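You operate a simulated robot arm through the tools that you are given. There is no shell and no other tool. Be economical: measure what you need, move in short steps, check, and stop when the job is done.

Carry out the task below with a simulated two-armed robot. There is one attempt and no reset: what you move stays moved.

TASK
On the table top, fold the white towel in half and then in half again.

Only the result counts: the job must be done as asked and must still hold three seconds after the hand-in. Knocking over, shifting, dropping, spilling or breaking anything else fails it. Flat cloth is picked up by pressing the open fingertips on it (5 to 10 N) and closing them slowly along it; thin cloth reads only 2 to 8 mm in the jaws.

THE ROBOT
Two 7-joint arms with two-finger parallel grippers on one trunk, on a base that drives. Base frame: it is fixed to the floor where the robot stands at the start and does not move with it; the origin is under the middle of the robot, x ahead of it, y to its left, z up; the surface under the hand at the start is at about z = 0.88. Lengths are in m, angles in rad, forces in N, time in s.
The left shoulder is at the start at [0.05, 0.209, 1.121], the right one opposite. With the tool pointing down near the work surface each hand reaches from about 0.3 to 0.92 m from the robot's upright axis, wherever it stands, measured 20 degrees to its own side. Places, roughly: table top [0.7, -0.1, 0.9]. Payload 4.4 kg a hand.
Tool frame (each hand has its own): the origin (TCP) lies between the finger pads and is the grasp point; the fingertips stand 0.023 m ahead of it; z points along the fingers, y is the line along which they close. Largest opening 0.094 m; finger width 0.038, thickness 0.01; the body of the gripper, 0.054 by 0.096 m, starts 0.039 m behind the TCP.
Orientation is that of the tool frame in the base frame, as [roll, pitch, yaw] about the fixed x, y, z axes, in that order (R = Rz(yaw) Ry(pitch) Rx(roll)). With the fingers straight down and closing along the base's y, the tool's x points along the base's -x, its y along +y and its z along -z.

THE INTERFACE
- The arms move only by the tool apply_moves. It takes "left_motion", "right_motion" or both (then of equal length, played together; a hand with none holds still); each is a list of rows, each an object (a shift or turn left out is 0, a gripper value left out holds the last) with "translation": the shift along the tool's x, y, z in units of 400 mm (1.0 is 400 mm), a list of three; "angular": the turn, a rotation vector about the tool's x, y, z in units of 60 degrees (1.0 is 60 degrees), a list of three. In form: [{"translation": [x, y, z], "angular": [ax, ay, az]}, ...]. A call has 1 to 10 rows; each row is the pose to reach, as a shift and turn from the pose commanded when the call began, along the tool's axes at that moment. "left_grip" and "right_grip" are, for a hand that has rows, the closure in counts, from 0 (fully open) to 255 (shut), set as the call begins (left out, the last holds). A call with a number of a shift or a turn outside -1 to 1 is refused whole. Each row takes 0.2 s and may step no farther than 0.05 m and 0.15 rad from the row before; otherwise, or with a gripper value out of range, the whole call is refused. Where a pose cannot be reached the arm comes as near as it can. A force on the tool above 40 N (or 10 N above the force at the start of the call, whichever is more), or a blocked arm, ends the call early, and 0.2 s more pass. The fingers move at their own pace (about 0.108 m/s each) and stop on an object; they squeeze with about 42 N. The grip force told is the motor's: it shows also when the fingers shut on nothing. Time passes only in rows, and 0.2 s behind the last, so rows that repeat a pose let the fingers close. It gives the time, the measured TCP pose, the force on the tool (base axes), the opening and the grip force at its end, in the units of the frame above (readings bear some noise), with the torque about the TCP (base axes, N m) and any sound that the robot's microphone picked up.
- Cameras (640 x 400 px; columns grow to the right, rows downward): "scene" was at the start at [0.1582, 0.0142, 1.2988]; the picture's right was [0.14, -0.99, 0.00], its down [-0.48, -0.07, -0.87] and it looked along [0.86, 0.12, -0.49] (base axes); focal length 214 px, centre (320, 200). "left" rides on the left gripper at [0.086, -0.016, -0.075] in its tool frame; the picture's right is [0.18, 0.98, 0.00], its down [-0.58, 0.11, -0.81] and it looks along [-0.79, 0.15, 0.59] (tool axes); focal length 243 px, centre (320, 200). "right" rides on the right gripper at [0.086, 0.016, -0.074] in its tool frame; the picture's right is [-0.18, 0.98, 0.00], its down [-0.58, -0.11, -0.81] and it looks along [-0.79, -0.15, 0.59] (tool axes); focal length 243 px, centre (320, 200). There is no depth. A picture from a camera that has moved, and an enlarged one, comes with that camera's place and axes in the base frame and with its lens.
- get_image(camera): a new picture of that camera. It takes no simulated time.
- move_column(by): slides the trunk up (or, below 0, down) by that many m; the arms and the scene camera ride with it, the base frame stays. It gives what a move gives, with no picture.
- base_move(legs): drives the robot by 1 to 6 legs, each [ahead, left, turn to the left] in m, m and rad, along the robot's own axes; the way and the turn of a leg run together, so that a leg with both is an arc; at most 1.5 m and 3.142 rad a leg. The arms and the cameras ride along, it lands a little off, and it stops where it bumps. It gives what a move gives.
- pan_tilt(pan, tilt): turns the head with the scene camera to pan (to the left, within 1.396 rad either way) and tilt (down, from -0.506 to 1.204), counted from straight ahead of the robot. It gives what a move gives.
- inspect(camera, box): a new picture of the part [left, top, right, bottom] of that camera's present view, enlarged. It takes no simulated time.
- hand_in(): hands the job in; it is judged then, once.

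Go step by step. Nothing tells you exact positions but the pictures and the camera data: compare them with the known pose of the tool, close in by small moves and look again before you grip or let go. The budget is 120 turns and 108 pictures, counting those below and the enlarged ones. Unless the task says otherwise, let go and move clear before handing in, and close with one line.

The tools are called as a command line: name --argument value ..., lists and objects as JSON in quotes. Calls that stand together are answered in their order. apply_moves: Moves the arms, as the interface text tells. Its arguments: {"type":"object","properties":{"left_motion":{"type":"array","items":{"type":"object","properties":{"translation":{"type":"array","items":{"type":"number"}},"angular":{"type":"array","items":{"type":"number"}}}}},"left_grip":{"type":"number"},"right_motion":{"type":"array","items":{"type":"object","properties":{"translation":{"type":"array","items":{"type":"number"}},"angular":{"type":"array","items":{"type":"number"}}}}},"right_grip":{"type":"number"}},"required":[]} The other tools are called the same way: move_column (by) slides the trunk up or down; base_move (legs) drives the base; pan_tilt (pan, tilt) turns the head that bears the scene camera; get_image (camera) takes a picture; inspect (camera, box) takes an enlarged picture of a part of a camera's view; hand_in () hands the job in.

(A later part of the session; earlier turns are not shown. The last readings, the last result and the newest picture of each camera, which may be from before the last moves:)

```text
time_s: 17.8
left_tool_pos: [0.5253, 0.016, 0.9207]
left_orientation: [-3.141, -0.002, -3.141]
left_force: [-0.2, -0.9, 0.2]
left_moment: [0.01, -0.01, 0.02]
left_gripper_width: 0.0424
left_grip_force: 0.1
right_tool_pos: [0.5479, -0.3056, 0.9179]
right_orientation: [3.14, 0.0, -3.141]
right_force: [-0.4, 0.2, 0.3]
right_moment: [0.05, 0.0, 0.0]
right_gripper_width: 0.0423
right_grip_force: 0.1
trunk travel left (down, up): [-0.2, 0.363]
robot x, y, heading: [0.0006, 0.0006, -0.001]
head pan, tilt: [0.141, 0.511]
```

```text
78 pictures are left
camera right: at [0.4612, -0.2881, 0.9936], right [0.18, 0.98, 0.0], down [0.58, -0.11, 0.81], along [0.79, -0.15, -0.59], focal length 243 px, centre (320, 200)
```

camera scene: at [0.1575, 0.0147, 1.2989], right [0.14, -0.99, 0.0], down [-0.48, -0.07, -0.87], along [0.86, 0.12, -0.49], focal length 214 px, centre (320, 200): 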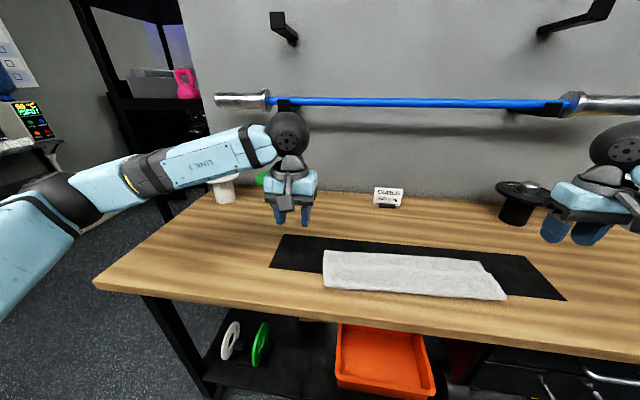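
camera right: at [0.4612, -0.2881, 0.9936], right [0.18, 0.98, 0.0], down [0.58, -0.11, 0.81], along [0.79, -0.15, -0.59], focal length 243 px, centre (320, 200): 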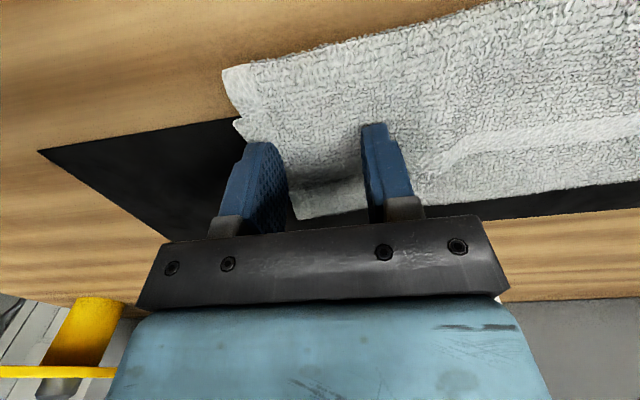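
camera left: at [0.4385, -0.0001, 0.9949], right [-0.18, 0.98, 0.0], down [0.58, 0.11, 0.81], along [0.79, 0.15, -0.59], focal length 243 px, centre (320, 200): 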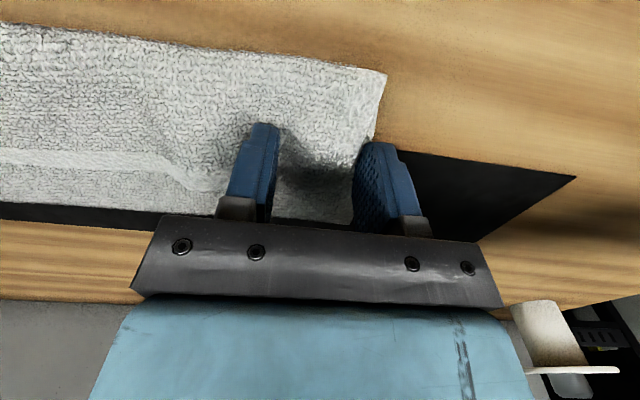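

Two layers got dragged along because pinching sideways is poorly selective. I'll lift, turn both hands 90° so they close across the hem, and take only the top panel.

apply_moves --left_motion '[{"translation": [0, 0, -0.06], "angular": [0, 0, 0.14]}, {"translation": [0, 0, -0.13], "angular": [0, 0, 0.28]}, {"translation": [0, 0, -0.2], "angular": [0, 0, 0.42]}, {"translation": [0, 0, -0.2], "angular": [0, 0, 0.56]}, {"translation": [0, 0, -0.2], "angular": [0, 0, 0.7]}, {"translation": [0, 0, -0.2], "angular": [0, 0, 0.84]}, {"translation": [0, 0, -0.2], "angular": [0, 0, 0.98]}]' --right_motion '[{"translation": [0, 0, -0.06], "angular": [0, 0, -0.14]}, {"translation": [0, 0, -0.13], "angular": [0, 0, -0.28]}, {"translation": [0, 0, -0.2], "angular": [0, 0, -0.42]}, {"translation": [0, 0, -0.2], "angular": [0, 0, -0.56]}, {"translation": [0, 0, -0.2], "angular": [0, 0, -0.7]}, {"translation": [0, 0, -0.2], "angular": [0, 0, -0.84]}, {"translation": [0, 0, -0.2], "angular": [0, 0, -0.98]}]'

apply_moves --left_motion '[{"angular": [0, 0, 0.14]}, {"angular": [0, 0, 0.28]}, {"angular": [0, 0, 0.42]}, {"angular": [0, 0, 0.52]}]' --right_motion '[{"angular": [0, 0, -0.14]}, {"angular": [0, 0, -0.28]}, {"angular": [0, 0, -0.42]}, {"angular": [0, 0, -0.52]}]' --left_grip 170 --right_grip 170

get_image --camera "scene"

get_image --camera "left"

get_image --camera "right"

```text
time_s: 19.4
left_tool_pos: [0.524, 0.0164, 1.0006]
left_orientation: [3.141, 0.001, 2.114]
left_force: [0.5, 0.7, 0.4]
left_moment: [-0.01, 0.01, 0.0]
left_gripper_width: 0.0425
left_grip_force: 0.0
right_tool_pos: [0.4994, -0.2636, 0.9688]
right_orientation: [-3.141, 0.001, -2.161]
right_force: [0.6, 0.0, 0.0]
right_moment: [0.0, 0.01, 0.0]
right_gripper_width: 0.0425
right_grip_force: 0.1
right hand out of reach, approached as far as the arm can: row 7
trunk travel left (down, up): [-0.2, 0.363]
robot x, y, heading: [-0.0004, 0.0009, 0.003]
head pan, tilt: [0.141, 0.511]
```

```text
time_s: 20.4
left_tool_pos: [0.5246, 0.0162, 1.001]
left_orientation: [3.141, -0.001, 1.871]
left_force: [-0.1, 1.2, 1.1]
left_moment: [-0.03, -0.01, -0.04]
left_gripper_width: 0.0312
left_grip_force: 0.1
left hand out of reach, approached as far as the arm can: row 3, 4
right_tool_pos: [0.4076, -0.227, 0.9343]
right_orientation: [-3.068, -0.043, -1.841]
right_force: [0.5, 1.1, 0.2]
right_moment: [-0.03, 0.0, -0.01]
right_gripper_width: 0.0311
right_grip_force: 0.0
right hand out of reach, approached as far as the arm can: row 1, 2, 3, 4
trunk travel left (down, up): [-0.2, 0.363]
robot x, y, heading: [-0.0025, -0.0018, 0.003]
head pan, tilt: [0.141, 0.511]
```

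```text
77 pictures are left
camera scene: at [0.1572, 0.0147, 1.299], right [0.14, -0.99, 0.0], down [-0.48, -0.07, -0.87], along [0.86, 0.12, -0.49], focal length 214 px, centre (320, 200)
```

scene: 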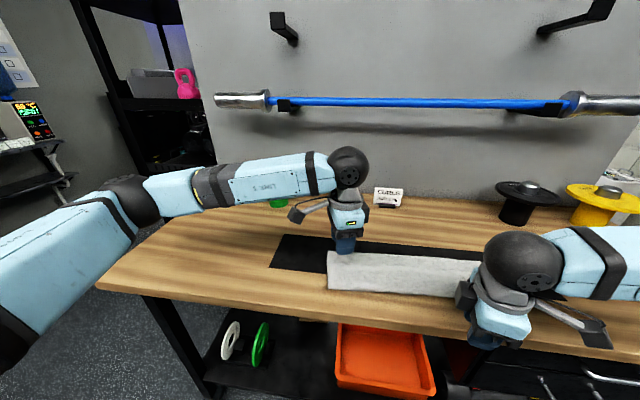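

```text
76 pictures are left
camera left: at [0.4836, 0.0945, 1.0756], right [0.88, 0.47, 0.0], down [0.28, -0.52, 0.81], along [0.38, -0.71, -0.59], focal length 243 px, centre (320, 200)
```

left: 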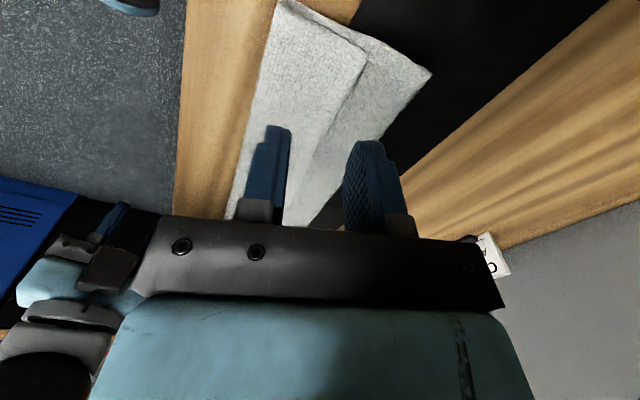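

```text
75 pictures are left
camera right: at [0.3644, -0.3008, 1.0116], right [-0.9, 0.44, -0.08], down [0.21, 0.58, 0.79], along [0.39, 0.69, -0.61], focal length 243 px, centre (320, 200)
```

right: 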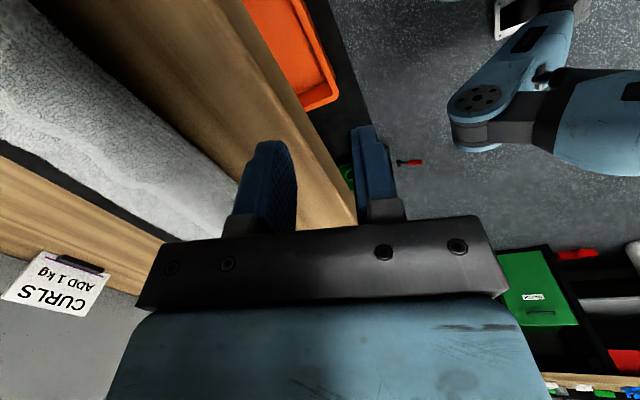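

Yaw limits stopped the turn, and the right hand drifted low near the table's edge. The left view confirms the top panel's hem lying on the far section. I'll turn the right hand back and try the opposite direction.

apply_moves --right_motion '[{"translation": [0, 0, -0.05], "angular": [0, 0, 0.14]}, {"translation": [0, 0, -0.1], "angular": [0, 0, 0.28]}, {"translation": [0, 0, -0.1], "angular": [0, 0, 0.42]}, {"translation": [0, 0, -0.1], "angular": [0, 0, 0.56]}, {"translation": [0, 0, -0.1], "angular": [0, 0, 0.7]}, {"translation": [0, 0, -0.1], "angular": [0, 0, 0.84]}, {"translation": [0, 0, -0.1], "angular": [0, 0, 0.98]}]'

apply_moves --right_motion '[{"angular": [0, 0, 0.14]}, {"angular": [0, 0, 0.28]}, {"angular": [0, 0, 0.42]}, {"angular": [0, 0, 0.56]}, {"angular": [0, 0, 0.7]}, {"angular": [0, 0, 0.84]}, {"angular": [0, 0, 0.98]}]'

apply_moves --right_motion '[{"angular": [0, 0, 0.14]}, {"angular": [0, 0, 0.28]}, {"angular": [0, 0, 0.42]}, {"angular": [0, 0, 0.56]}, {"angular": [0, 0, 0.7]}, {"angular": [0, 0, 0.84]}, {"angular": [0, 0, 0.98]}]'

get_image --camera "scene"

get_image --camera "right"

```text
time_s: 22.0
left_tool_pos: [0.5245, 0.0146, 1.0]
left_orientation: [-3.142, 0.001, 1.87]
left_force: [0.3, 0.6, -0.8]
left_moment: [-0.01, -0.03, 0.01]
left_gripper_width: 0.0315
left_grip_force: 0.0
right_tool_pos: [0.4055, -0.2253, 0.9728]
right_orientation: [-3.065, 0.04, -2.868]
right_force: [-0.1, 0.9, -0.4]
right_moment: [0.0, -0.01, 0.02]
right_gripper_width: 0.0313
right_grip_force: 0.1
trunk travel left (down, up): [-0.2, 0.363]
robot x, y, heading: [0.0013, -0.0001, -0.001]
head pan, tilt: [0.141, 0.511]
```

```text
time_s: 23.6
left_tool_pos: [0.525, 0.0166, 0.9998]
left_orientation: [3.141, 0.001, 1.872]
left_force: [0.4, 0.1, -0.5]
left_moment: [0.0, 0.02, -0.01]
left_gripper_width: 0.0311
left_grip_force: 0.0
right_tool_pos: [0.4054, -0.2252, 0.9729]
right_orientation: [-3.134, 0.086, 2.387]
right_force: [-0.9, -1.5, 1.1]
right_moment: [-0.04, 0.03, 0.02]
right_gripper_width: 0.0313
right_grip_force: 0.1
trunk travel left (down, up): [-0.2, 0.363]
robot x, y, heading: [-0.0005, -0.0025, 0.001]
head pan, tilt: [0.141, 0.511]
```

```text
time_s: 25.2
left_tool_pos: [0.5245, 0.0168, 0.9993]
left_orientation: [-3.141, 0.0, 1.872]
left_force: [-0.7, -0.3, -0.2]
left_moment: [-0.03, 0.0, 0.0]
left_gripper_width: 0.0314
left_grip_force: 0.0
right_tool_pos: [0.4052, -0.2257, 0.9723]
right_orientation: [3.071, 0.05, 1.361]
right_force: [0.0, -0.4, 0.3]
right_moment: [0.0, -0.04, 0.0]
right_gripper_width: 0.0315
right_grip_force: 0.0
trunk travel left (down, up): [-0.2, 0.363]
robot x, y, heading: [0.0025, 0.0039, 0.002]
head pan, tilt: [0.141, 0.511]
```

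```text
74 pictures are left
camera scene: at [0.1582, 0.0142, 1.2988], right [0.14, -0.99, 0.0], down [-0.48, -0.07, -0.87], along [0.86, 0.12, -0.49], focal length 214 px, centre (320, 200)
```

scene: 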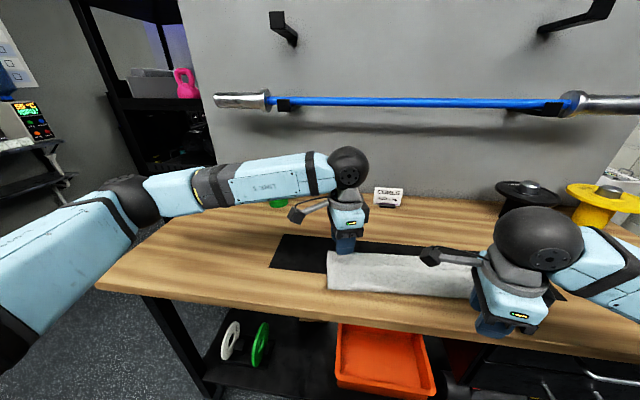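

```text
73 pictures are left
camera right: at [0.4348, -0.1384, 1.0444], right [0.92, -0.38, 0.08], down [-0.27, -0.5, 0.82], along [-0.28, -0.78, -0.56], focal length 243 px, centre (320, 200)
```

right: 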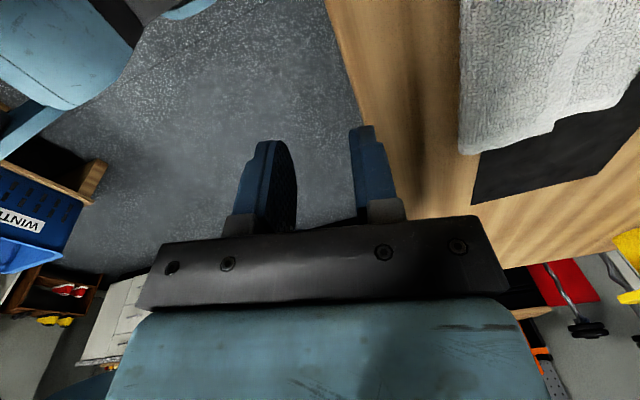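

The right hand turns far enough in this direction. I'll square it up, move both hands aside, and look at the towel again.

apply_moves --right_motion '[{"translation": [-0.08, 0.05, -0.04], "angular": [0.067, 0.048, -0.05]}, {"translation": [-0.16, 0.11, -0.08], "angular": [0.067, 0.048, -0.1]}, {"translation": [-0.25, 0.18, -0.12], "angular": [0.067, 0.048, -0.15]}, {"translation": [-0.33, 0.24, -0.12], "angular": [0.067, 0.048, -0.19]}, {"translation": [-0.41, 0.3, -0.12], "angular": [0.067, 0.048, -0.19]}, {"translation": [-0.498, 0.362, -0.12], "angular": [0.067, 0.048, -0.19]}]' --left_motion '[{"translation": [0.05, 0.015, -0.02]}, {"translation": [0.1, 0.03, -0.04]}, {"translation": [0.15, 0.045, -0.06]}, {"translation": [0.2, 0.06, -0.08]}, {"translation": [0.25, 0.075, -0.1]}, {"translation": [0.286, 0.09, -0.1]}]'

inspect --camera "scene" --box '[300, 230, 540, 320]'

get_image --camera "left"

get_image --camera "right"

```text
time_s: 26.6
left_tool_pos: [0.4871, 0.1417, 1.0252]
left_orientation: [-3.137, -0.006, 1.879]
left_force: [-0.4, 1.4, 1.2]
left_moment: [-0.1, -0.03, 0.0]
left_gripper_width: 0.0312
left_grip_force: 0.1
left hand out of reach, approached as far as the arm can: row 3, 4, 5, 6
right_tool_pos: [0.5025, -0.4423, 1.0426]
right_orientation: [-3.139, 0.011, 1.566]
right_force: [-0.5, 1.2, 1.3]
right_moment: [-0.12, -0.02, 0.0]
right_gripper_width: 0.0314
right_grip_force: 0.1
trunk travel left (down, up): [-0.2, 0.363]
robot x, y, heading: [0.0011, 0.0026, 0.009]
head pan, tilt: [0.141, 0.511]
```

```text
2.67 times, centred on (420, 275) of scene
camera zoom: at [0.1563, 0.0211, 1.2988], right [0.14, -0.99, 0.01], down [-0.48, -0.08, -0.87], along [0.86, 0.12, -0.49], focal length 572 px, centre (53, 0)
```

zoom: 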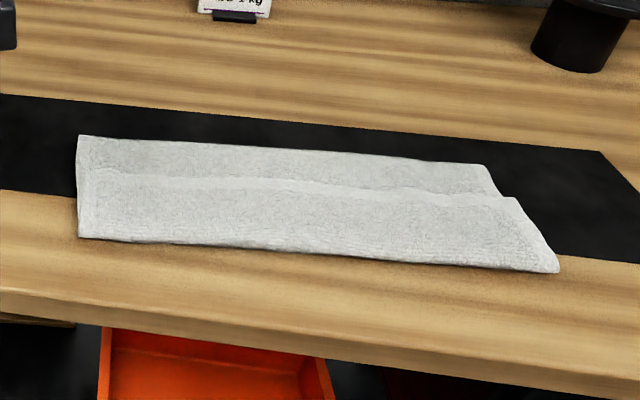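

```text
71 pictures are left
camera left: at [0.4458, 0.2194, 1.0999], right [0.88, 0.47, 0.0], down [0.28, -0.52, 0.8], along [0.38, -0.71, -0.6], focal length 243 px, centre (320, 200)
```

left: 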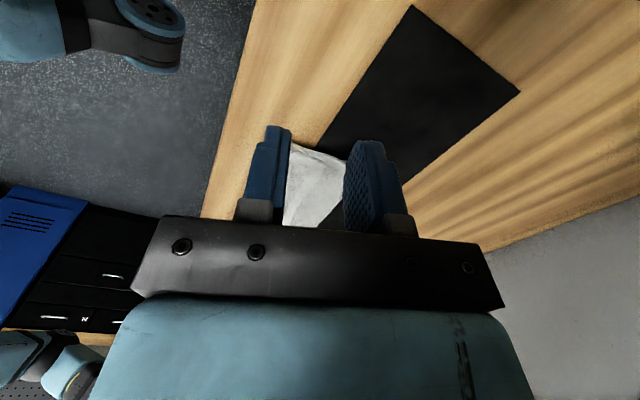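

```text
70 pictures are left
camera right: at [0.519, -0.3532, 1.1162], right [0.98, -0.19, 0.0], down [-0.11, -0.57, 0.81], along [-0.16, -0.8, -0.58], focal length 243 px, centre (320, 200)
```

right: 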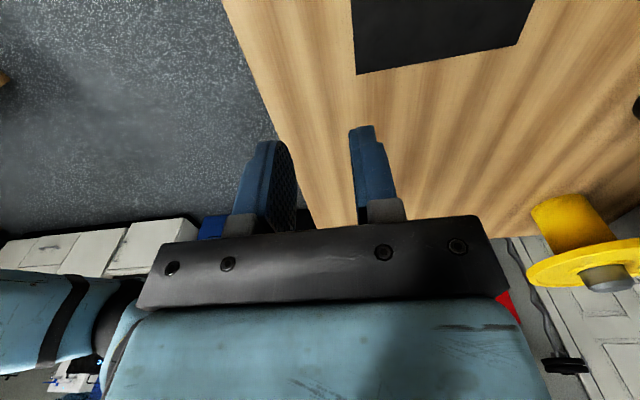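

The panel hem runs from about [0.546, 0.04] to [0.568, -0.34], with the near crease 7 cm before it. I'll hover both hands over the panel just inside the hem, closing across it.

apply_moves --right_motion '[{"translation": [0.08, 0.016, 0.04]}, {"translation": [0.16, 0.032, 0.08]}, {"translation": [0.24, 0.048, 0.12]}, {"translation": [0.32, 0.064, 0.16]}, {"translation": [0.405, 0.081, 0.206]}]' --left_motion '[{"translation": [-0.077, -0.008, 0.03]}, {"translation": [-0.154, -0.016, 0.06]}, {"translation": [-0.232, -0.024, 0.1]}, {"translation": [-0.31, -0.03, 0.13]}, {"translation": [-0.387, -0.037, 0.163]}]'

get_image --camera "left"

get_image --camera "right"

```text
time_s: 27.8
left_tool_pos: [0.5217, -0.0199, 0.959]
left_orientation: [-3.141, -0.002, 1.872]
left_force: [-0.4, -0.5, 0.3]
left_moment: [0.0, 0.03, 0.01]
left_gripper_width: 0.0314
left_grip_force: 0.0
right_tool_pos: [0.5383, -0.2858, 0.9576]
right_orientation: [-3.134, 0.004, 1.563]
right_force: [0.5, 0.0, 0.2]
right_moment: [0.02, 0.03, 0.0]
right_gripper_width: 0.0314
right_grip_force: 0.1
trunk travel left (down, up): [-0.2, 0.363]
robot x, y, heading: [0.002, -0.0023, -0.001]
head pan, tilt: [0.141, 0.511]
```

```text
69 pictures are left
camera left: at [0.4813, 0.0595, 1.0347], right [0.88, 0.47, 0.0], down [0.28, -0.52, 0.81], along [0.38, -0.71, -0.59], focal length 243 px, centre (320, 200)
```

left: 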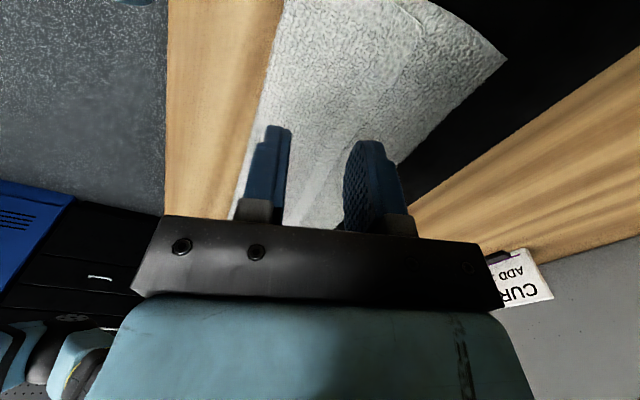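

```text
68 pictures are left
camera right: at [0.5551, -0.1973, 1.0308], right [0.98, -0.19, -0.01], down [-0.11, -0.58, 0.81], along [-0.16, -0.79, -0.59], focal length 243 px, centre (320, 200)
```

right: 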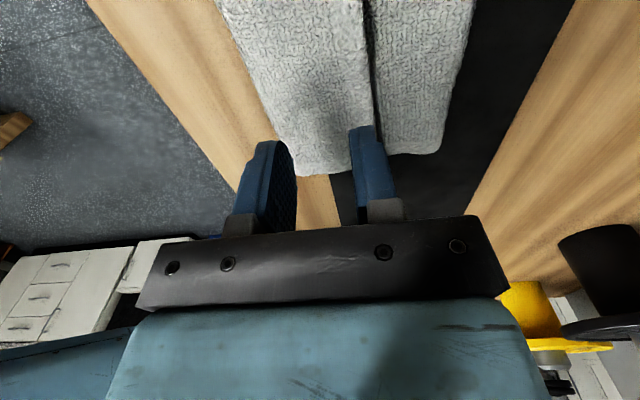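

Both hands are well placed, with the far fingers about 6 to 10 mm inside the hem. I'll descend gently.

apply_moves --right_motion '[{"translation": [0, 0, 0.05]}, {"translation": [0, 0, 0.09]}, {"translation": [0, 0, 0.1]}, {"translation": [0, 0, 0.104]}]' --left_motion '[{"translation": [0, 0, 0.05]}, {"translation": [0, 0, 0.09]}, {"translation": [0, 0, 0.1]}, {"translation": [0, 0, 0.104]}]'

```text
time_s: 28.8
left_tool_pos: [0.5199, -0.0182, 0.9186]
left_orientation: [3.141, -0.001, 1.87]
left_force: [-1.1, 0.1, -0.1]
left_moment: [-0.02, 0.0, 0.03]
left_gripper_width: 0.0315
left_grip_force: 0.0
right_tool_pos: [0.5363, -0.285, 0.9157]
right_orientation: [-3.134, 0.005, 1.564]
right_force: [0.6, 1.0, 2.2]
right_moment: [0.0, -0.01, 0.05]
right_gripper_width: 0.0313
right_grip_force: 0.1
trunk travel left (down, up): [-0.2, 0.363]
robot x, y, heading: [0.0001, 0.0001, -0.001]
head pan, tilt: [0.141, 0.511]
```

apply_moves --right_motion '[{"translation": [0, 0, 0.001]}, {"translation": [0, 0, 0.003]}]' --left_motion '[{"translation": [0, 0, 0.006]}, {"translation": [0, 0, 0.011]}]'

```text
time_s: 29.4
left_tool_pos: [0.5203, -0.0184, 0.9162]
left_orientation: [-3.14, -0.001, 1.87]
left_force: [0.2, 0.3, 3.0]
left_moment: [-0.01, -0.01, 0.01]
left_gripper_width: 0.031
left_grip_force: 0.1
right_tool_pos: [0.5358, -0.2849, 0.9162]
right_orientation: [-3.134, 0.006, 1.561]
right_force: [-0.1, 0.5, 2.0]
right_moment: [0.01, -0.08, 0.01]
right_gripper_width: 0.0311
right_grip_force: 0.1
trunk travel left (down, up): [-0.2, 0.363]
robot x, y, heading: [-0.0017, 0.0044, 0.006]
head pan, tilt: [0.141, 0.511]
```

Contact is about 3 N on each hand. I'll close slowly, keeping the press light so only the top panel gathers.

apply_moves --right_motion '[{"translation": [0, 0, 0.002]}]' --left_motion '[{"translation": [0, 0, 0.001]}]' --right_grip 190 --left_grip 190

apply_moves --right_motion '[{"translation": [0, 0, 0.0]}]' --left_motion '[{"translation": [0, 0, 0.0]}]' --right_grip 210 --left_grip 210

get_image --camera "left"

get_image --camera "right"

```text
time_s: 29.8
left_tool_pos: [0.5199, -0.0185, 0.9145]
left_orientation: [-3.14, -0.001, 1.873]
left_force: [0.1, -0.6, 3.1]
left_moment: [0.0, -0.07, -0.01]
left_gripper_width: 0.0238
left_grip_force: 0.1
right_tool_pos: [0.5353, -0.2845, 0.9145]
right_orientation: [-3.137, 0.005, 1.563]
right_force: [0.2, -0.2, 3.3]
right_moment: [0.02, -0.02, -0.02]
right_gripper_width: 0.0238
right_grip_force: 0.1
trunk travel left (down, up): [-0.2, 0.363]
robot x, y, heading: [0.0003, 0.0001, -0.004]
head pan, tilt: [0.141, 0.511]
```

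```text
time_s: 30.2
left_tool_pos: [0.5207, -0.0178, 0.9144]
left_orientation: [3.141, 0.0, 1.871]
left_force: [-0.6, 0.0, 2.0]
left_moment: [-0.01, 0.0, 0.0]
left_gripper_width: 0.0166
left_grip_force: 0.0
right_tool_pos: [0.5347, -0.2855, 0.9141]
right_orientation: [-3.134, 0.006, 1.563]
right_force: [0.8, 0.3, 3.2]
right_moment: [0.0, -0.03, 0.02]
right_gripper_width: 0.0171
right_grip_force: 0.1
trunk travel left (down, up): [-0.2, 0.363]
robot x, y, heading: [0.0001, 0.0002, 0.0]
head pan, tilt: [0.141, 0.511]
```

```text
67 pictures are left
camera left: at [0.479, 0.0598, 0.9893], right [0.88, 0.47, 0.0], down [0.28, -0.52, 0.81], along [0.38, -0.71, -0.59], focal length 243 px, centre (320, 200)
```

left: 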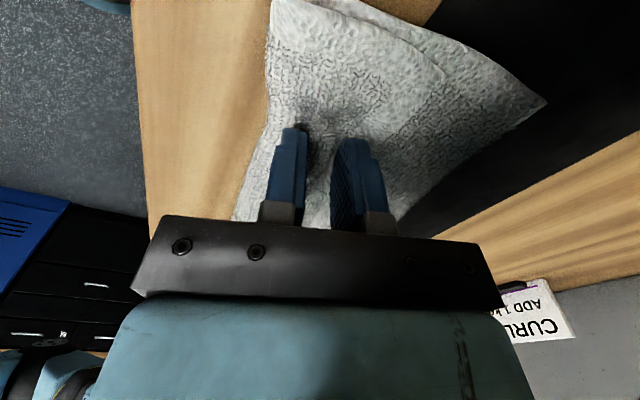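

```text
66 pictures are left
camera right: at [0.5524, -0.1976, 0.9882], right [0.98, -0.19, -0.01], down [-0.11, -0.58, 0.81], along [-0.16, -0.79, -0.59], focal length 243 px, centre (320, 200)
```

right: 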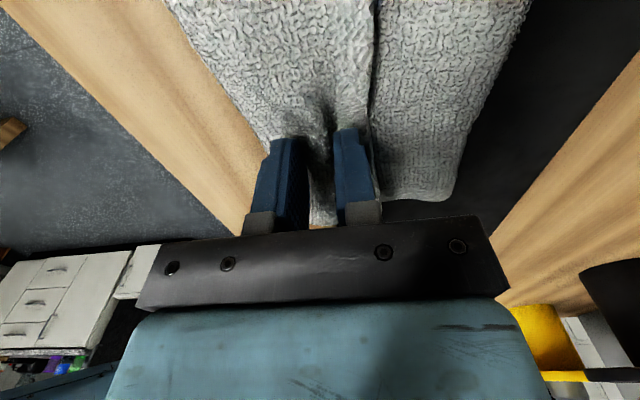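

The top layer is gathering alone: on the right, the hem gap stays clean. I'll finish closing.

apply_moves --right_motion '[{"translation": [0, 0, 0.0]}]' --left_motion '[{"translation": [0, 0, 0.001]}]' --right_grip 228 --left_grip 228

apply_moves --right_motion '[{"translation": [0, 0, 0.0]}, {"translation": [0, 0, 0.0]}, {"translation": [0, 0, 0.0]}]' --left_motion '[{"translation": [0, 0, 0.0]}, {"translation": [0, 0, 0.0]}, {"translation": [0, 0, 0.0]}]' --right_grip 255 --left_grip 255

get_image --camera "left"

get_image --camera "right"

```text
time_s: 30.6
left_tool_pos: [0.519, -0.018, 0.9132]
left_orientation: [-3.141, 0.001, 1.872]
left_force: [-1.0, 0.1, 4.2]
left_moment: [-0.01, -0.01, 0.02]
left_gripper_width: 0.0107
left_grip_force: 0.6
right_tool_pos: [0.5356, -0.2858, 0.9144]
right_orientation: [-3.136, 0.004, 1.562]
right_force: [0.3, 0.7, 4.8]
right_moment: [0.01, -0.01, -0.04]
right_gripper_width: 0.0103
right_grip_force: 9.6
trunk travel left (down, up): [-0.2, 0.363]
robot x, y, heading: [0.0016, 0.0003, -0.002]
head pan, tilt: [0.141, 0.511]
```

```text
time_s: 31.4
left_tool_pos: [0.5197, -0.02, 0.9147]
left_orientation: [3.138, 0.003, 1.87]
left_force: [0.0, -0.2, 6.4]
left_moment: [0.0, 0.02, -0.03]
left_gripper_width: 0.0051
left_grip_force: 41.8
right_tool_pos: [0.5361, -0.2856, 0.914]
right_orientation: [-3.137, 0.005, 1.566]
right_force: [0.2, 0.8, 6.8]
right_moment: [-0.02, -0.02, -0.03]
right_gripper_width: 0.0069
right_grip_force: 41.5
trunk travel left (down, up): [-0.2, 0.363]
robot x, y, heading: [0.0022, 0.0002, 0.006]
head pan, tilt: [0.141, 0.511]
```

```text
65 pictures are left
camera left: at [0.4785, 0.0597, 0.989], right [0.88, 0.47, 0.0], down [0.28, -0.52, 0.81], along [0.38, -0.71, -0.59], focal length 243 px, centre (320, 200)
```

left: 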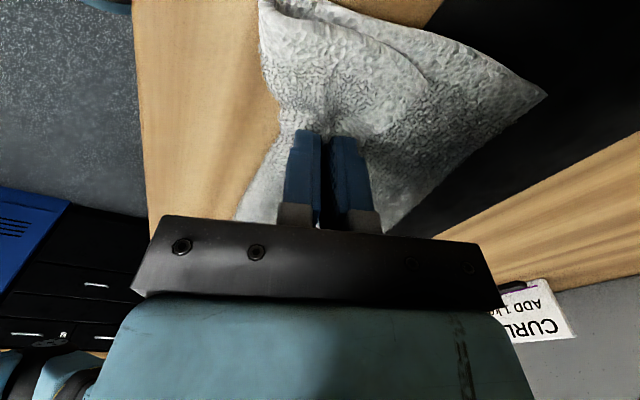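

```text
64 pictures are left
camera right: at [0.5519, -0.1974, 0.9886], right [0.98, -0.19, 0.0], down [-0.11, -0.58, 0.81], along [-0.16, -0.79, -0.59], focal length 243 px, centre (320, 200)
```

right: 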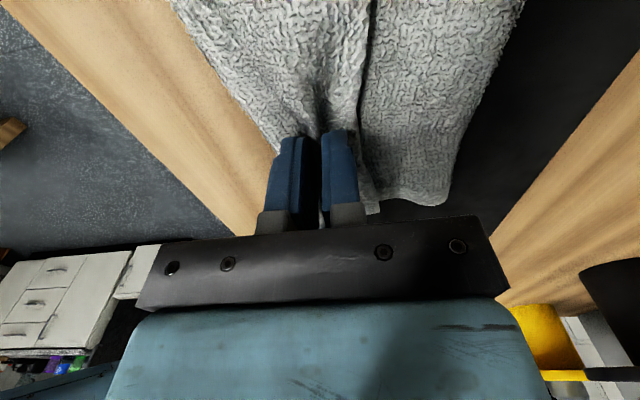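

Held: 5 and 7 mm. I'll lift 6 cm and look.

apply_moves --right_motion '[{"translation": [0, 0, -0.04]}, {"translation": [0, 0, -0.08]}, {"translation": [0, 0, -0.12]}, {"translation": [0, 0, -0.15]}]' --left_motion '[{"translation": [0, 0, -0.04]}, {"translation": [0, 0, -0.08]}, {"translation": [0, 0, -0.12]}, {"translation": [0, 0, -0.15]}]'

get_image --camera "scene"

get_image --camera "left"

get_image --camera "right"

```text
time_s: 32.4
left_tool_pos: [0.5202, -0.0179, 0.9733]
left_orientation: [-3.141, 0.001, 1.87]
left_force: [-0.5, 0.4, -0.3]
left_moment: [0.01, 0.0, -0.04]
left_gripper_width: 0.0049
left_grip_force: 41.8
right_tool_pos: [0.5379, -0.2862, 0.9733]
right_orientation: [-3.134, 0.004, 1.563]
right_force: [-0.6, 0.1, -0.4]
right_moment: [-0.01, -0.02, 0.02]
right_gripper_width: 0.0066
right_grip_force: 42.2
trunk travel left (down, up): [-0.2, 0.363]
robot x, y, heading: [0.001, -0.0032, 0.003]
head pan, tilt: [0.141, 0.511]
```

```text
63 pictures are left
camera scene: at [0.1581, 0.0143, 1.2988], right [0.14, -0.99, 0.0], down [-0.48, -0.07, -0.87], along [0.86, 0.12, -0.49], focal length 214 px, centre (320, 200)
```

scene: 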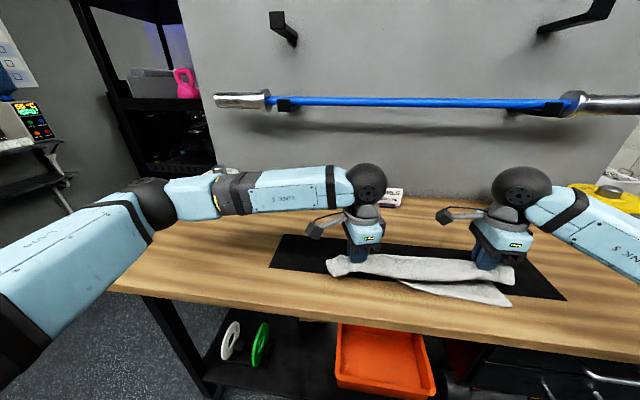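

```text
62 pictures are left
camera left: at [0.4788, 0.0594, 1.0486], right [0.88, 0.47, 0.0], down [0.28, -0.52, 0.81], along [0.38, -0.71, -0.59], focal length 243 px, centre (320, 200)
```

left: 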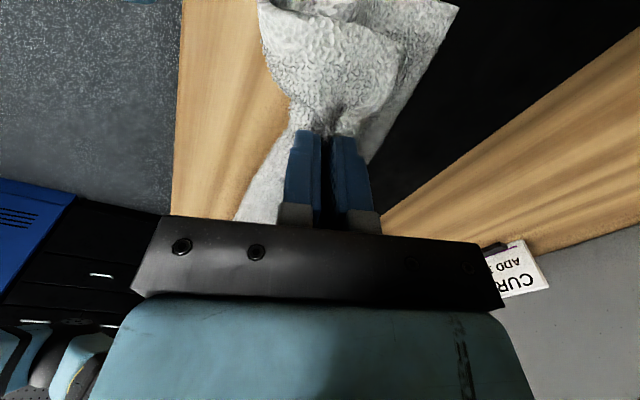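

```text
61 pictures are left
camera right: at [0.5546, -0.1973, 1.0482], right [0.98, -0.19, -0.01], down [-0.11, -0.58, 0.81], along [-0.16, -0.79, -0.59], focal length 243 px, centre (320, 200)
```

right: 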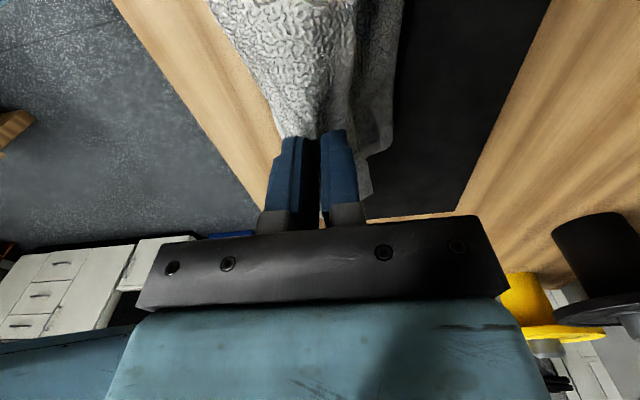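

The panel is lifted and hangs from both hands, with the base layer still on the table. I'll carry it towards the far side to lay the towel out flat.

apply_moves --right_motion '[{"translation": [0, 0.075, -0.075]}, {"translation": [0, 0.175, -0.125]}, {"translation": [0, 0.275, -0.125]}, {"translation": [0, 0.375, -0.1125]}, {"translation": [0, 0.475, -0.05]}]' --left_motion '[{"translation": [-0.022, 0.072, -0.075]}, {"translation": [-0.052, 0.167, -0.125]}, {"translation": [-0.081, 0.263, -0.125]}, {"translation": [-0.111, 0.358, -0.1125]}, {"translation": [-0.141, 0.454, -0.05]}]'

get_image --camera "scene"

```text
time_s: 33.5
left_tool_pos: [0.5512, -0.0161, 1.0052]
left_orientation: [3.138, 0.013, 1.881]
left_force: [13.3, -25.3, 1.4]
left_moment: [-0.67, -0.31, 0.1]
left_gripper_width: 0.0045
left_grip_force: 41.7
left hand out of reach, approached as far as the arm can: row 1, 2, 3, 4, 5
right_tool_pos: [0.6874, -0.2772, 1.0155]
right_orientation: [-3.13, -0.004, 1.581]
right_force: [-13.8, 25.2, -1.2]
right_moment: [0.57, 0.31, 0.19]
right_gripper_width: 0.0059
right_grip_force: 41.7
trunk travel left (down, up): [-0.2, 0.363]
robot x, y, heading: [0.003, 0.0009, 0.001]
head pan, tilt: [0.141, 0.511]
stopped in row 5 (left hand): the force on the tool passed its limit at 44 N (the readings are from after the stop); the commanded pose is now the measured one
```

```text
60 pictures are left
camera scene: at [0.1587, 0.0146, 1.2987], right [0.14, -0.99, 0.0], down [-0.48, -0.07, -0.87], along [0.86, 0.12, -0.49], focal length 214 px, centre (320, 200)
```

scene: 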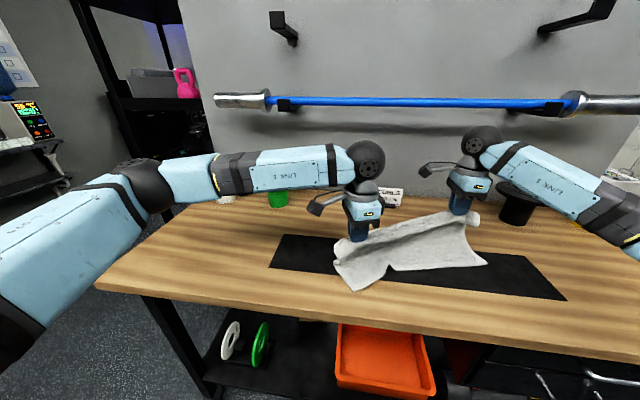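

The left hand ran into its yaw limit, so the cloth got taut diagonally. I'll turn the left wrist back while moving it forward to match the right hand.

apply_moves --left_motion '[{"translation": [-0.018, 0.055, 0], "angular": [0, 0, -0.13]}, {"translation": [-0.036, 0.11, 0], "angular": [0, 0, -0.26]}, {"translation": [-0.054, 0.165, 0], "angular": [0, 0, -0.39]}, {"translation": [-0.072, 0.22, 0], "angular": [0, 0, -0.52]}, {"translation": [-0.09, 0.28, 0], "angular": [0, 0, -0.65]}, {"translation": [-0.102, 0.32, 0], "angular": [0, 0, -0.7]}]'

get_image --camera "scene"

```text
time_s: 34.9
left_tool_pos: [0.6856, -0.0162, 1.0059]
left_orientation: [-3.141, 0.007, 2.614]
left_force: [0.3, -0.7, -0.9]
left_moment: [0.0, 0.01, -0.14]
left_gripper_width: 0.0043
left_grip_force: 42.1
right_tool_pos: [0.6873, -0.2813, 1.0151]
right_orientation: [-3.133, 0.001, 1.575]
right_force: [0.4, 0.9, -0.2]
right_moment: [0.01, -0.03, -0.02]
right_gripper_width: 0.006
right_grip_force: 42.4
trunk travel left (down, up): [-0.2, 0.363]
robot x, y, heading: [0.0003, -0.0007, -0.001]
head pan, tilt: [0.141, 0.511]
```

```text
59 pictures are left
camera scene: at [0.1584, 0.0141, 1.2988], right [0.14, -0.99, 0.0], down [-0.48, -0.07, -0.87], along [0.86, 0.12, -0.49], focal length 214 px, centre (320, 200)
```

scene: 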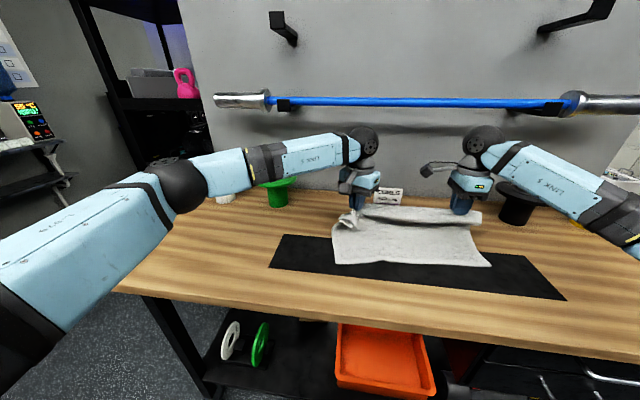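

The towel is unfolded from its Z, but the near edge has slid ahead to about x = 0.56. I'll lift it fully so it hangs free, bring it back, and then lower it so the near edge lands first around x = 0.5.

apply_moves --left_motion '[{"translation": [0.054, -0.031, -0.08]}, {"translation": [0.108, -0.063, -0.16]}, {"translation": [0.162, -0.094, -0.24]}, {"translation": [0.216, -0.126, -0.32]}, {"translation": [0.27, -0.158, -0.4]}, {"translation": [0.324, -0.189, -0.4875]}, {"translation": [0.324, -0.189, -0.56]}]' --right_motion '[{"translation": [0, -0.062, -0.08]}, {"translation": [0, -0.125, -0.16]}, {"translation": [0, -0.187, -0.24]}, {"translation": [0, -0.25, -0.32]}, {"translation": [0, -0.312, -0.4]}, {"translation": [0, -0.375, -0.47]}, {"translation": [0, -0.375, -0.54]}]'

get_image --camera "scene"

```text
time_s: 36.5
left_tool_pos: [0.5328, -0.0132, 1.2284]
left_orientation: [-3.14, 0.008, 2.612]
left_force: [-1.0, -0.6, -0.6]
left_moment: [-0.03, -0.01, -0.16]
left_gripper_width: 0.0041
left_grip_force: 42.1
right_tool_pos: [0.5382, -0.2811, 1.2332]
right_orientation: [-3.132, -0.001, 1.573]
right_force: [1.0, 1.2, -0.9]
right_moment: [0.0, 0.01, -0.02]
right_gripper_width: 0.0056
right_grip_force: 41.9
trunk travel left (down, up): [-0.2, 0.363]
robot x, y, heading: [0.0019, 0.0005, -0.004]
head pan, tilt: [0.141, 0.511]
```

```text
58 pictures are left
camera scene: at [0.1581, 0.0147, 1.2987], right [0.14, -0.99, 0.0], down [-0.48, -0.07, -0.87], along [0.86, 0.12, -0.49], focal length 214 px, centre (320, 200)
```

scene: 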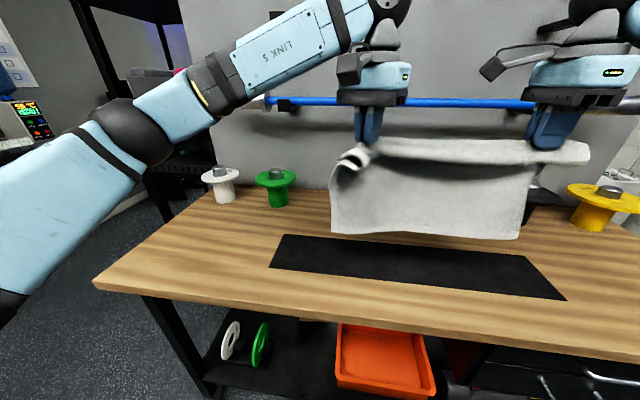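

The towel hangs free. I'll let it settle and lower it until its bottom edge touches the table.

apply_moves --left_motion '[{"translation": [0.033, -0.019, 0.03]}, {"translation": [0.065, -0.038, 0.06]}, {"translation": [0.065, -0.038, 0.09]}, {"translation": [0.065, -0.038, 0.09]}, {"translation": [0.065, -0.038, 0.09]}, {"translation": [0.065, -0.038, 0.09]}, {"translation": [0.065, -0.038, 0.12]}, {"translation": [0.065, -0.038, 0.15]}]' --right_motion '[{"translation": [0, -0.037, 0.03]}, {"translation": [0, -0.075, 0.06]}, {"translation": [0, -0.075, 0.09]}, {"translation": [0, -0.075, 0.09]}, {"translation": [0, -0.075, 0.09]}, {"translation": [0, -0.075, 0.09]}, {"translation": [0, -0.075, 0.12]}, {"translation": [0, -0.075, 0.15]}]'

get_image --camera "scene"

```text
time_s: 38.2
left_tool_pos: [0.5034, -0.0151, 1.17]
left_orientation: [-3.139, 0.008, 2.613]
left_force: [-0.1, -1.7, 0.1]
left_moment: [-0.01, 0.01, -0.12]
left_gripper_width: 0.0044
left_grip_force: 42.0
right_tool_pos: [0.5099, -0.2814, 1.1739]
right_orientation: [-3.131, 0.0, 1.574]
right_force: [0.0, 1.0, -0.3]
right_moment: [0.06, 0.0, -0.01]
right_gripper_width: 0.0057
right_grip_force: 42.1
trunk travel left (down, up): [-0.2, 0.363]
robot x, y, heading: [-0.0003, 0.0001, -0.0]
head pan, tilt: [0.141, 0.511]
```

```text
57 pictures are left
camera scene: at [0.1586, 0.014, 1.2988], right [0.14, -0.99, 0.0], down [-0.48, -0.07, -0.87], along [0.86, 0.12, -0.49], focal length 214 px, centre (320, 200)
```

scene: 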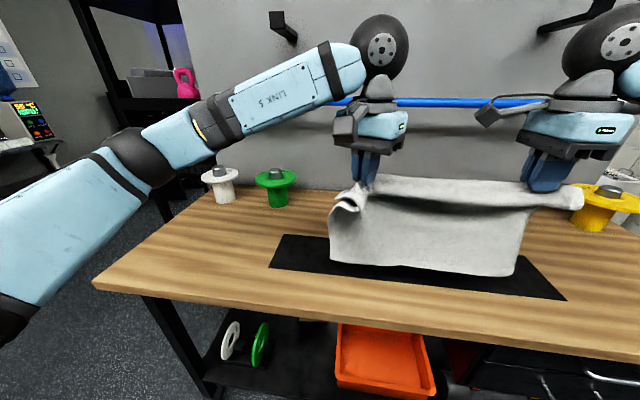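

The bottom edge is about at the table. Now I'll swing the hands forward and down in an arc to lay the towel flat.

apply_moves --left_motion '[{"translation": [0, 0, 0.075]}, {"translation": [-0.086, 0.05, 0.0825]}, {"translation": [-0.184, 0.107, 0.1075]}, {"translation": [-0.281, 0.164, 0.15]}, {"translation": [-0.361, 0.21, 0.2075]}]' --right_motion '[{"translation": [0, 0, 0.085]}, {"translation": [0, 0.1, 0.0925]}, {"translation": [0, 0.2125, 0.1175]}, {"translation": [0, 0.325, 0.16]}, {"translation": [0, 0.4175, 0.2175]}]'

get_image --camera "scene"

```text
time_s: 39.5
left_tool_pos: [0.6741, -0.0127, 1.0879]
left_orientation: [-3.138, 0.003, 2.613]
left_force: [-0.1, -2.6, 0.1]
left_moment: [-0.04, 0.02, -0.13]
left_gripper_width: 0.0041
left_grip_force: 42.1
right_tool_pos: [0.6766, -0.2834, 1.0828]
right_orientation: [-3.131, 0.001, 1.575]
right_force: [0.7, 2.0, -0.1]
right_moment: [0.05, -0.01, -0.02]
right_gripper_width: 0.0056
right_grip_force: 42.2
trunk travel left (down, up): [-0.2, 0.363]
robot x, y, heading: [-0.0024, -0.0007, 0.004]
head pan, tilt: [0.141, 0.511]
```

```text
56 pictures are left
camera scene: at [0.16, 0.0138, 1.2985], right [0.14, -0.99, 0.0], down [-0.49, -0.07, -0.87], along [0.86, 0.12, -0.49], focal length 214 px, centre (320, 200)
```

scene: 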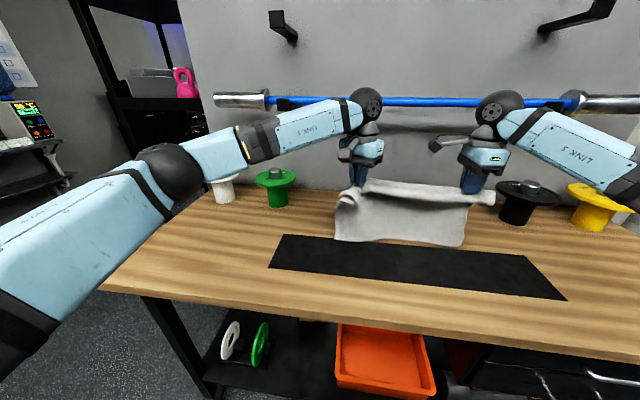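

The bottom edge only brushed the table and trailed along. I'll go back up and toward the robot, then come down more steeply.

apply_moves --left_motion '[{"translation": [0.065, -0.038, -0.075]}, {"translation": [0.15, -0.088, -0.14]}, {"translation": [0.238, -0.139, -0.17]}, {"translation": [0.324, -0.189, -0.17]}, {"translation": [0.324, -0.189, -0.17]}, {"translation": [0.324, -0.189, -0.17]}, {"translation": [0.324, -0.189, -0.1]}]' --right_motion '[{"translation": [0, -0.075, -0.075]}, {"translation": [0, -0.175, -0.14]}, {"translation": [0, -0.275, -0.17]}, {"translation": [0, -0.375, -0.17]}, {"translation": [0, -0.375, -0.17]}, {"translation": [0, -0.375, -0.17]}, {"translation": [0, -0.375, -0.1]}]'

apply_moves --left_motion '[{"translation": [-0.022, 0.013, 0.08]}, {"translation": [-0.06, 0.035, 0.16]}, {"translation": [-0.12, 0.07, 0.23]}, {"translation": [-0.2, 0.117, 0.29]}, {"translation": [-0.29, 0.17, 0.34]}]' --right_motion '[{"translation": [0, 0.025, 0.08]}, {"translation": [0, 0.07, 0.16]}, {"translation": [0, 0.14, 0.23]}, {"translation": [0, 0.232, 0.29]}, {"translation": [0, 0.335, 0.34]}]'

get_image --camera "scene"

```text
time_s: 41.0
left_tool_pos: [0.5233, -0.016, 1.1272]
left_orientation: [-3.14, 0.005, 2.611]
left_force: [0.5, -1.0, -0.2]
left_moment: [-0.03, 0.03, -0.12]
left_gripper_width: 0.0043
left_grip_force: 42.3
right_tool_pos: [0.5254, -0.2836, 1.1241]
right_orientation: [-3.131, 0.0, 1.575]
right_force: [0.0, 2.1, 0.2]
right_moment: [0.09, 0.01, -0.01]
right_gripper_width: 0.0059
right_grip_force: 41.5
trunk travel left (down, up): [-0.2, 0.363]
robot x, y, heading: [0.001, 0.0005, -0.005]
head pan, tilt: [0.141, 0.511]
```

```text
time_s: 42.2
left_tool_pos: [0.66, -0.0144, 0.9905]
left_orientation: [-3.137, 0.008, 2.611]
left_force: [0.9, -1.2, -1.1]
left_moment: [-0.03, 0.05, -0.14]
left_gripper_width: 0.0043
left_grip_force: 42.5
right_tool_pos: [0.6586, -0.2822, 0.988]
right_orientation: [-3.129, -0.001, 1.574]
right_force: [0.0, 0.8, -0.3]
right_moment: [0.03, 0.02, -0.03]
right_gripper_width: 0.0057
right_grip_force: 41.9
trunk travel left (down, up): [-0.2, 0.363]
robot x, y, heading: [-0.0013, -0.0005, -0.004]
head pan, tilt: [0.141, 0.511]
```

```text
55 pictures are left
camera scene: at [0.1601, 0.014, 1.2985], right [0.14, -0.99, 0.0], down [-0.49, -0.07, -0.87], along [0.86, 0.12, -0.49], focal length 214 px, centre (320, 200)
```

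scene: 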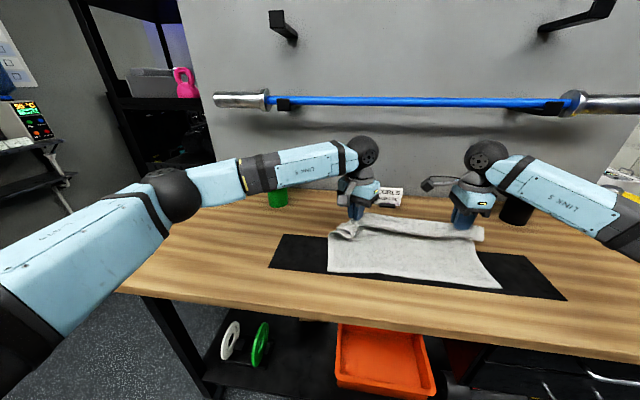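

That worked: the near edge lies around x = 0.53. I'll continue forward and down to flatten the rest.

apply_moves --left_motion '[{"translation": [-0.08, 0.047, 0.04]}, {"translation": [-0.16, 0.093, 0.09]}, {"translation": [-0.216, 0.126, 0.15]}, {"translation": [-0.238, 0.139, 0.18]}]' --right_motion '[{"translation": [0, 0.0925, 0.04]}, {"translation": [0, 0.185, 0.09]}, {"translation": [0, 0.25, 0.15]}, {"translation": [0, 0.275, 0.175]}]'

get_image --camera "scene"

get_image --camera "left"

get_image --camera "right"

```text
time_s: 43.2
left_tool_pos: [0.7687, -0.0158, 0.9207]
left_orientation: [-3.139, 0.008, 2.609]
left_force: [0.0, -1.2, 1.5]
left_moment: [-0.01, 0.04, -0.1]
left_gripper_width: 0.0039
left_grip_force: 42.0
right_tool_pos: [0.7669, -0.2817, 0.9206]
right_orientation: [-3.134, 0.0, 1.573]
right_force: [-1.8, 1.0, 0.4]
right_moment: [0.02, 0.01, -0.04]
right_gripper_width: 0.0058
right_grip_force: 42.1
trunk travel left (down, up): [-0.2, 0.363]
robot x, y, heading: [-0.0014, 0.0015, -0.001]
head pan, tilt: [0.141, 0.511]
```

```text
54 pictures are left
camera scene: at [0.1576, 0.0142, 1.299], right [0.14, -0.99, 0.0], down [-0.48, -0.07, -0.87], along [0.86, 0.12, -0.49], focal length 214 px, centre (320, 200)
```

scene: 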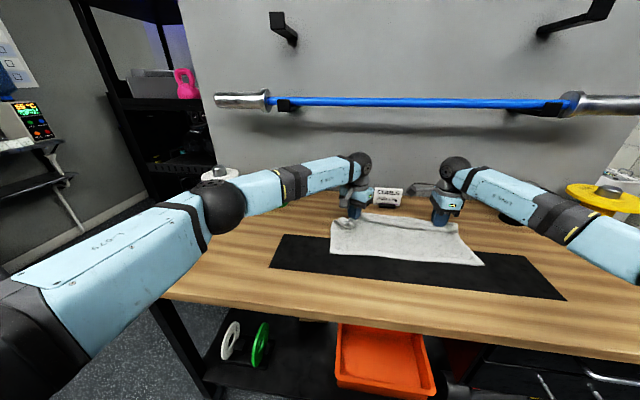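

```text
53 pictures are left
camera left: at [0.6849, 0.0146, 0.9951], right [0.34, 0.94, 0.0], down [0.55, -0.2, 0.81], along [0.76, -0.28, -0.58], focal length 243 px, centre (320, 200)
```

left: 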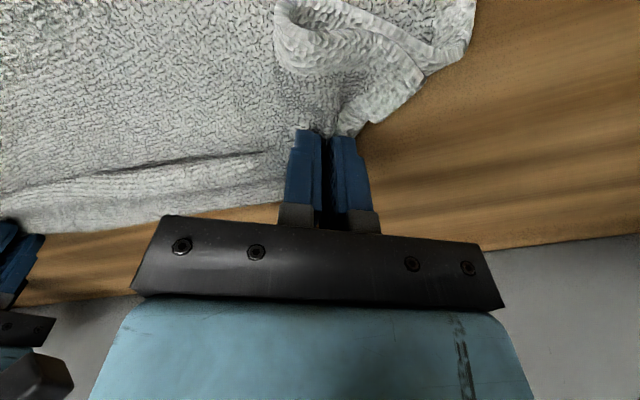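

```text
52 pictures are left
camera right: at [0.7824, -0.1935, 0.9944], right [0.98, -0.18, -0.01], down [-0.1, -0.58, 0.81], along [-0.15, -0.79, -0.59], focal length 243 px, centre (320, 200)
```

right: 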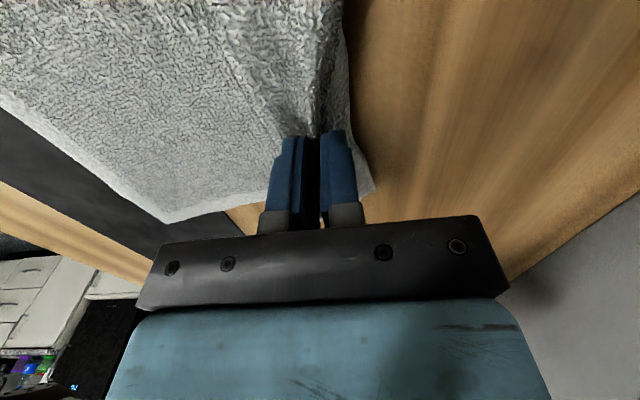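

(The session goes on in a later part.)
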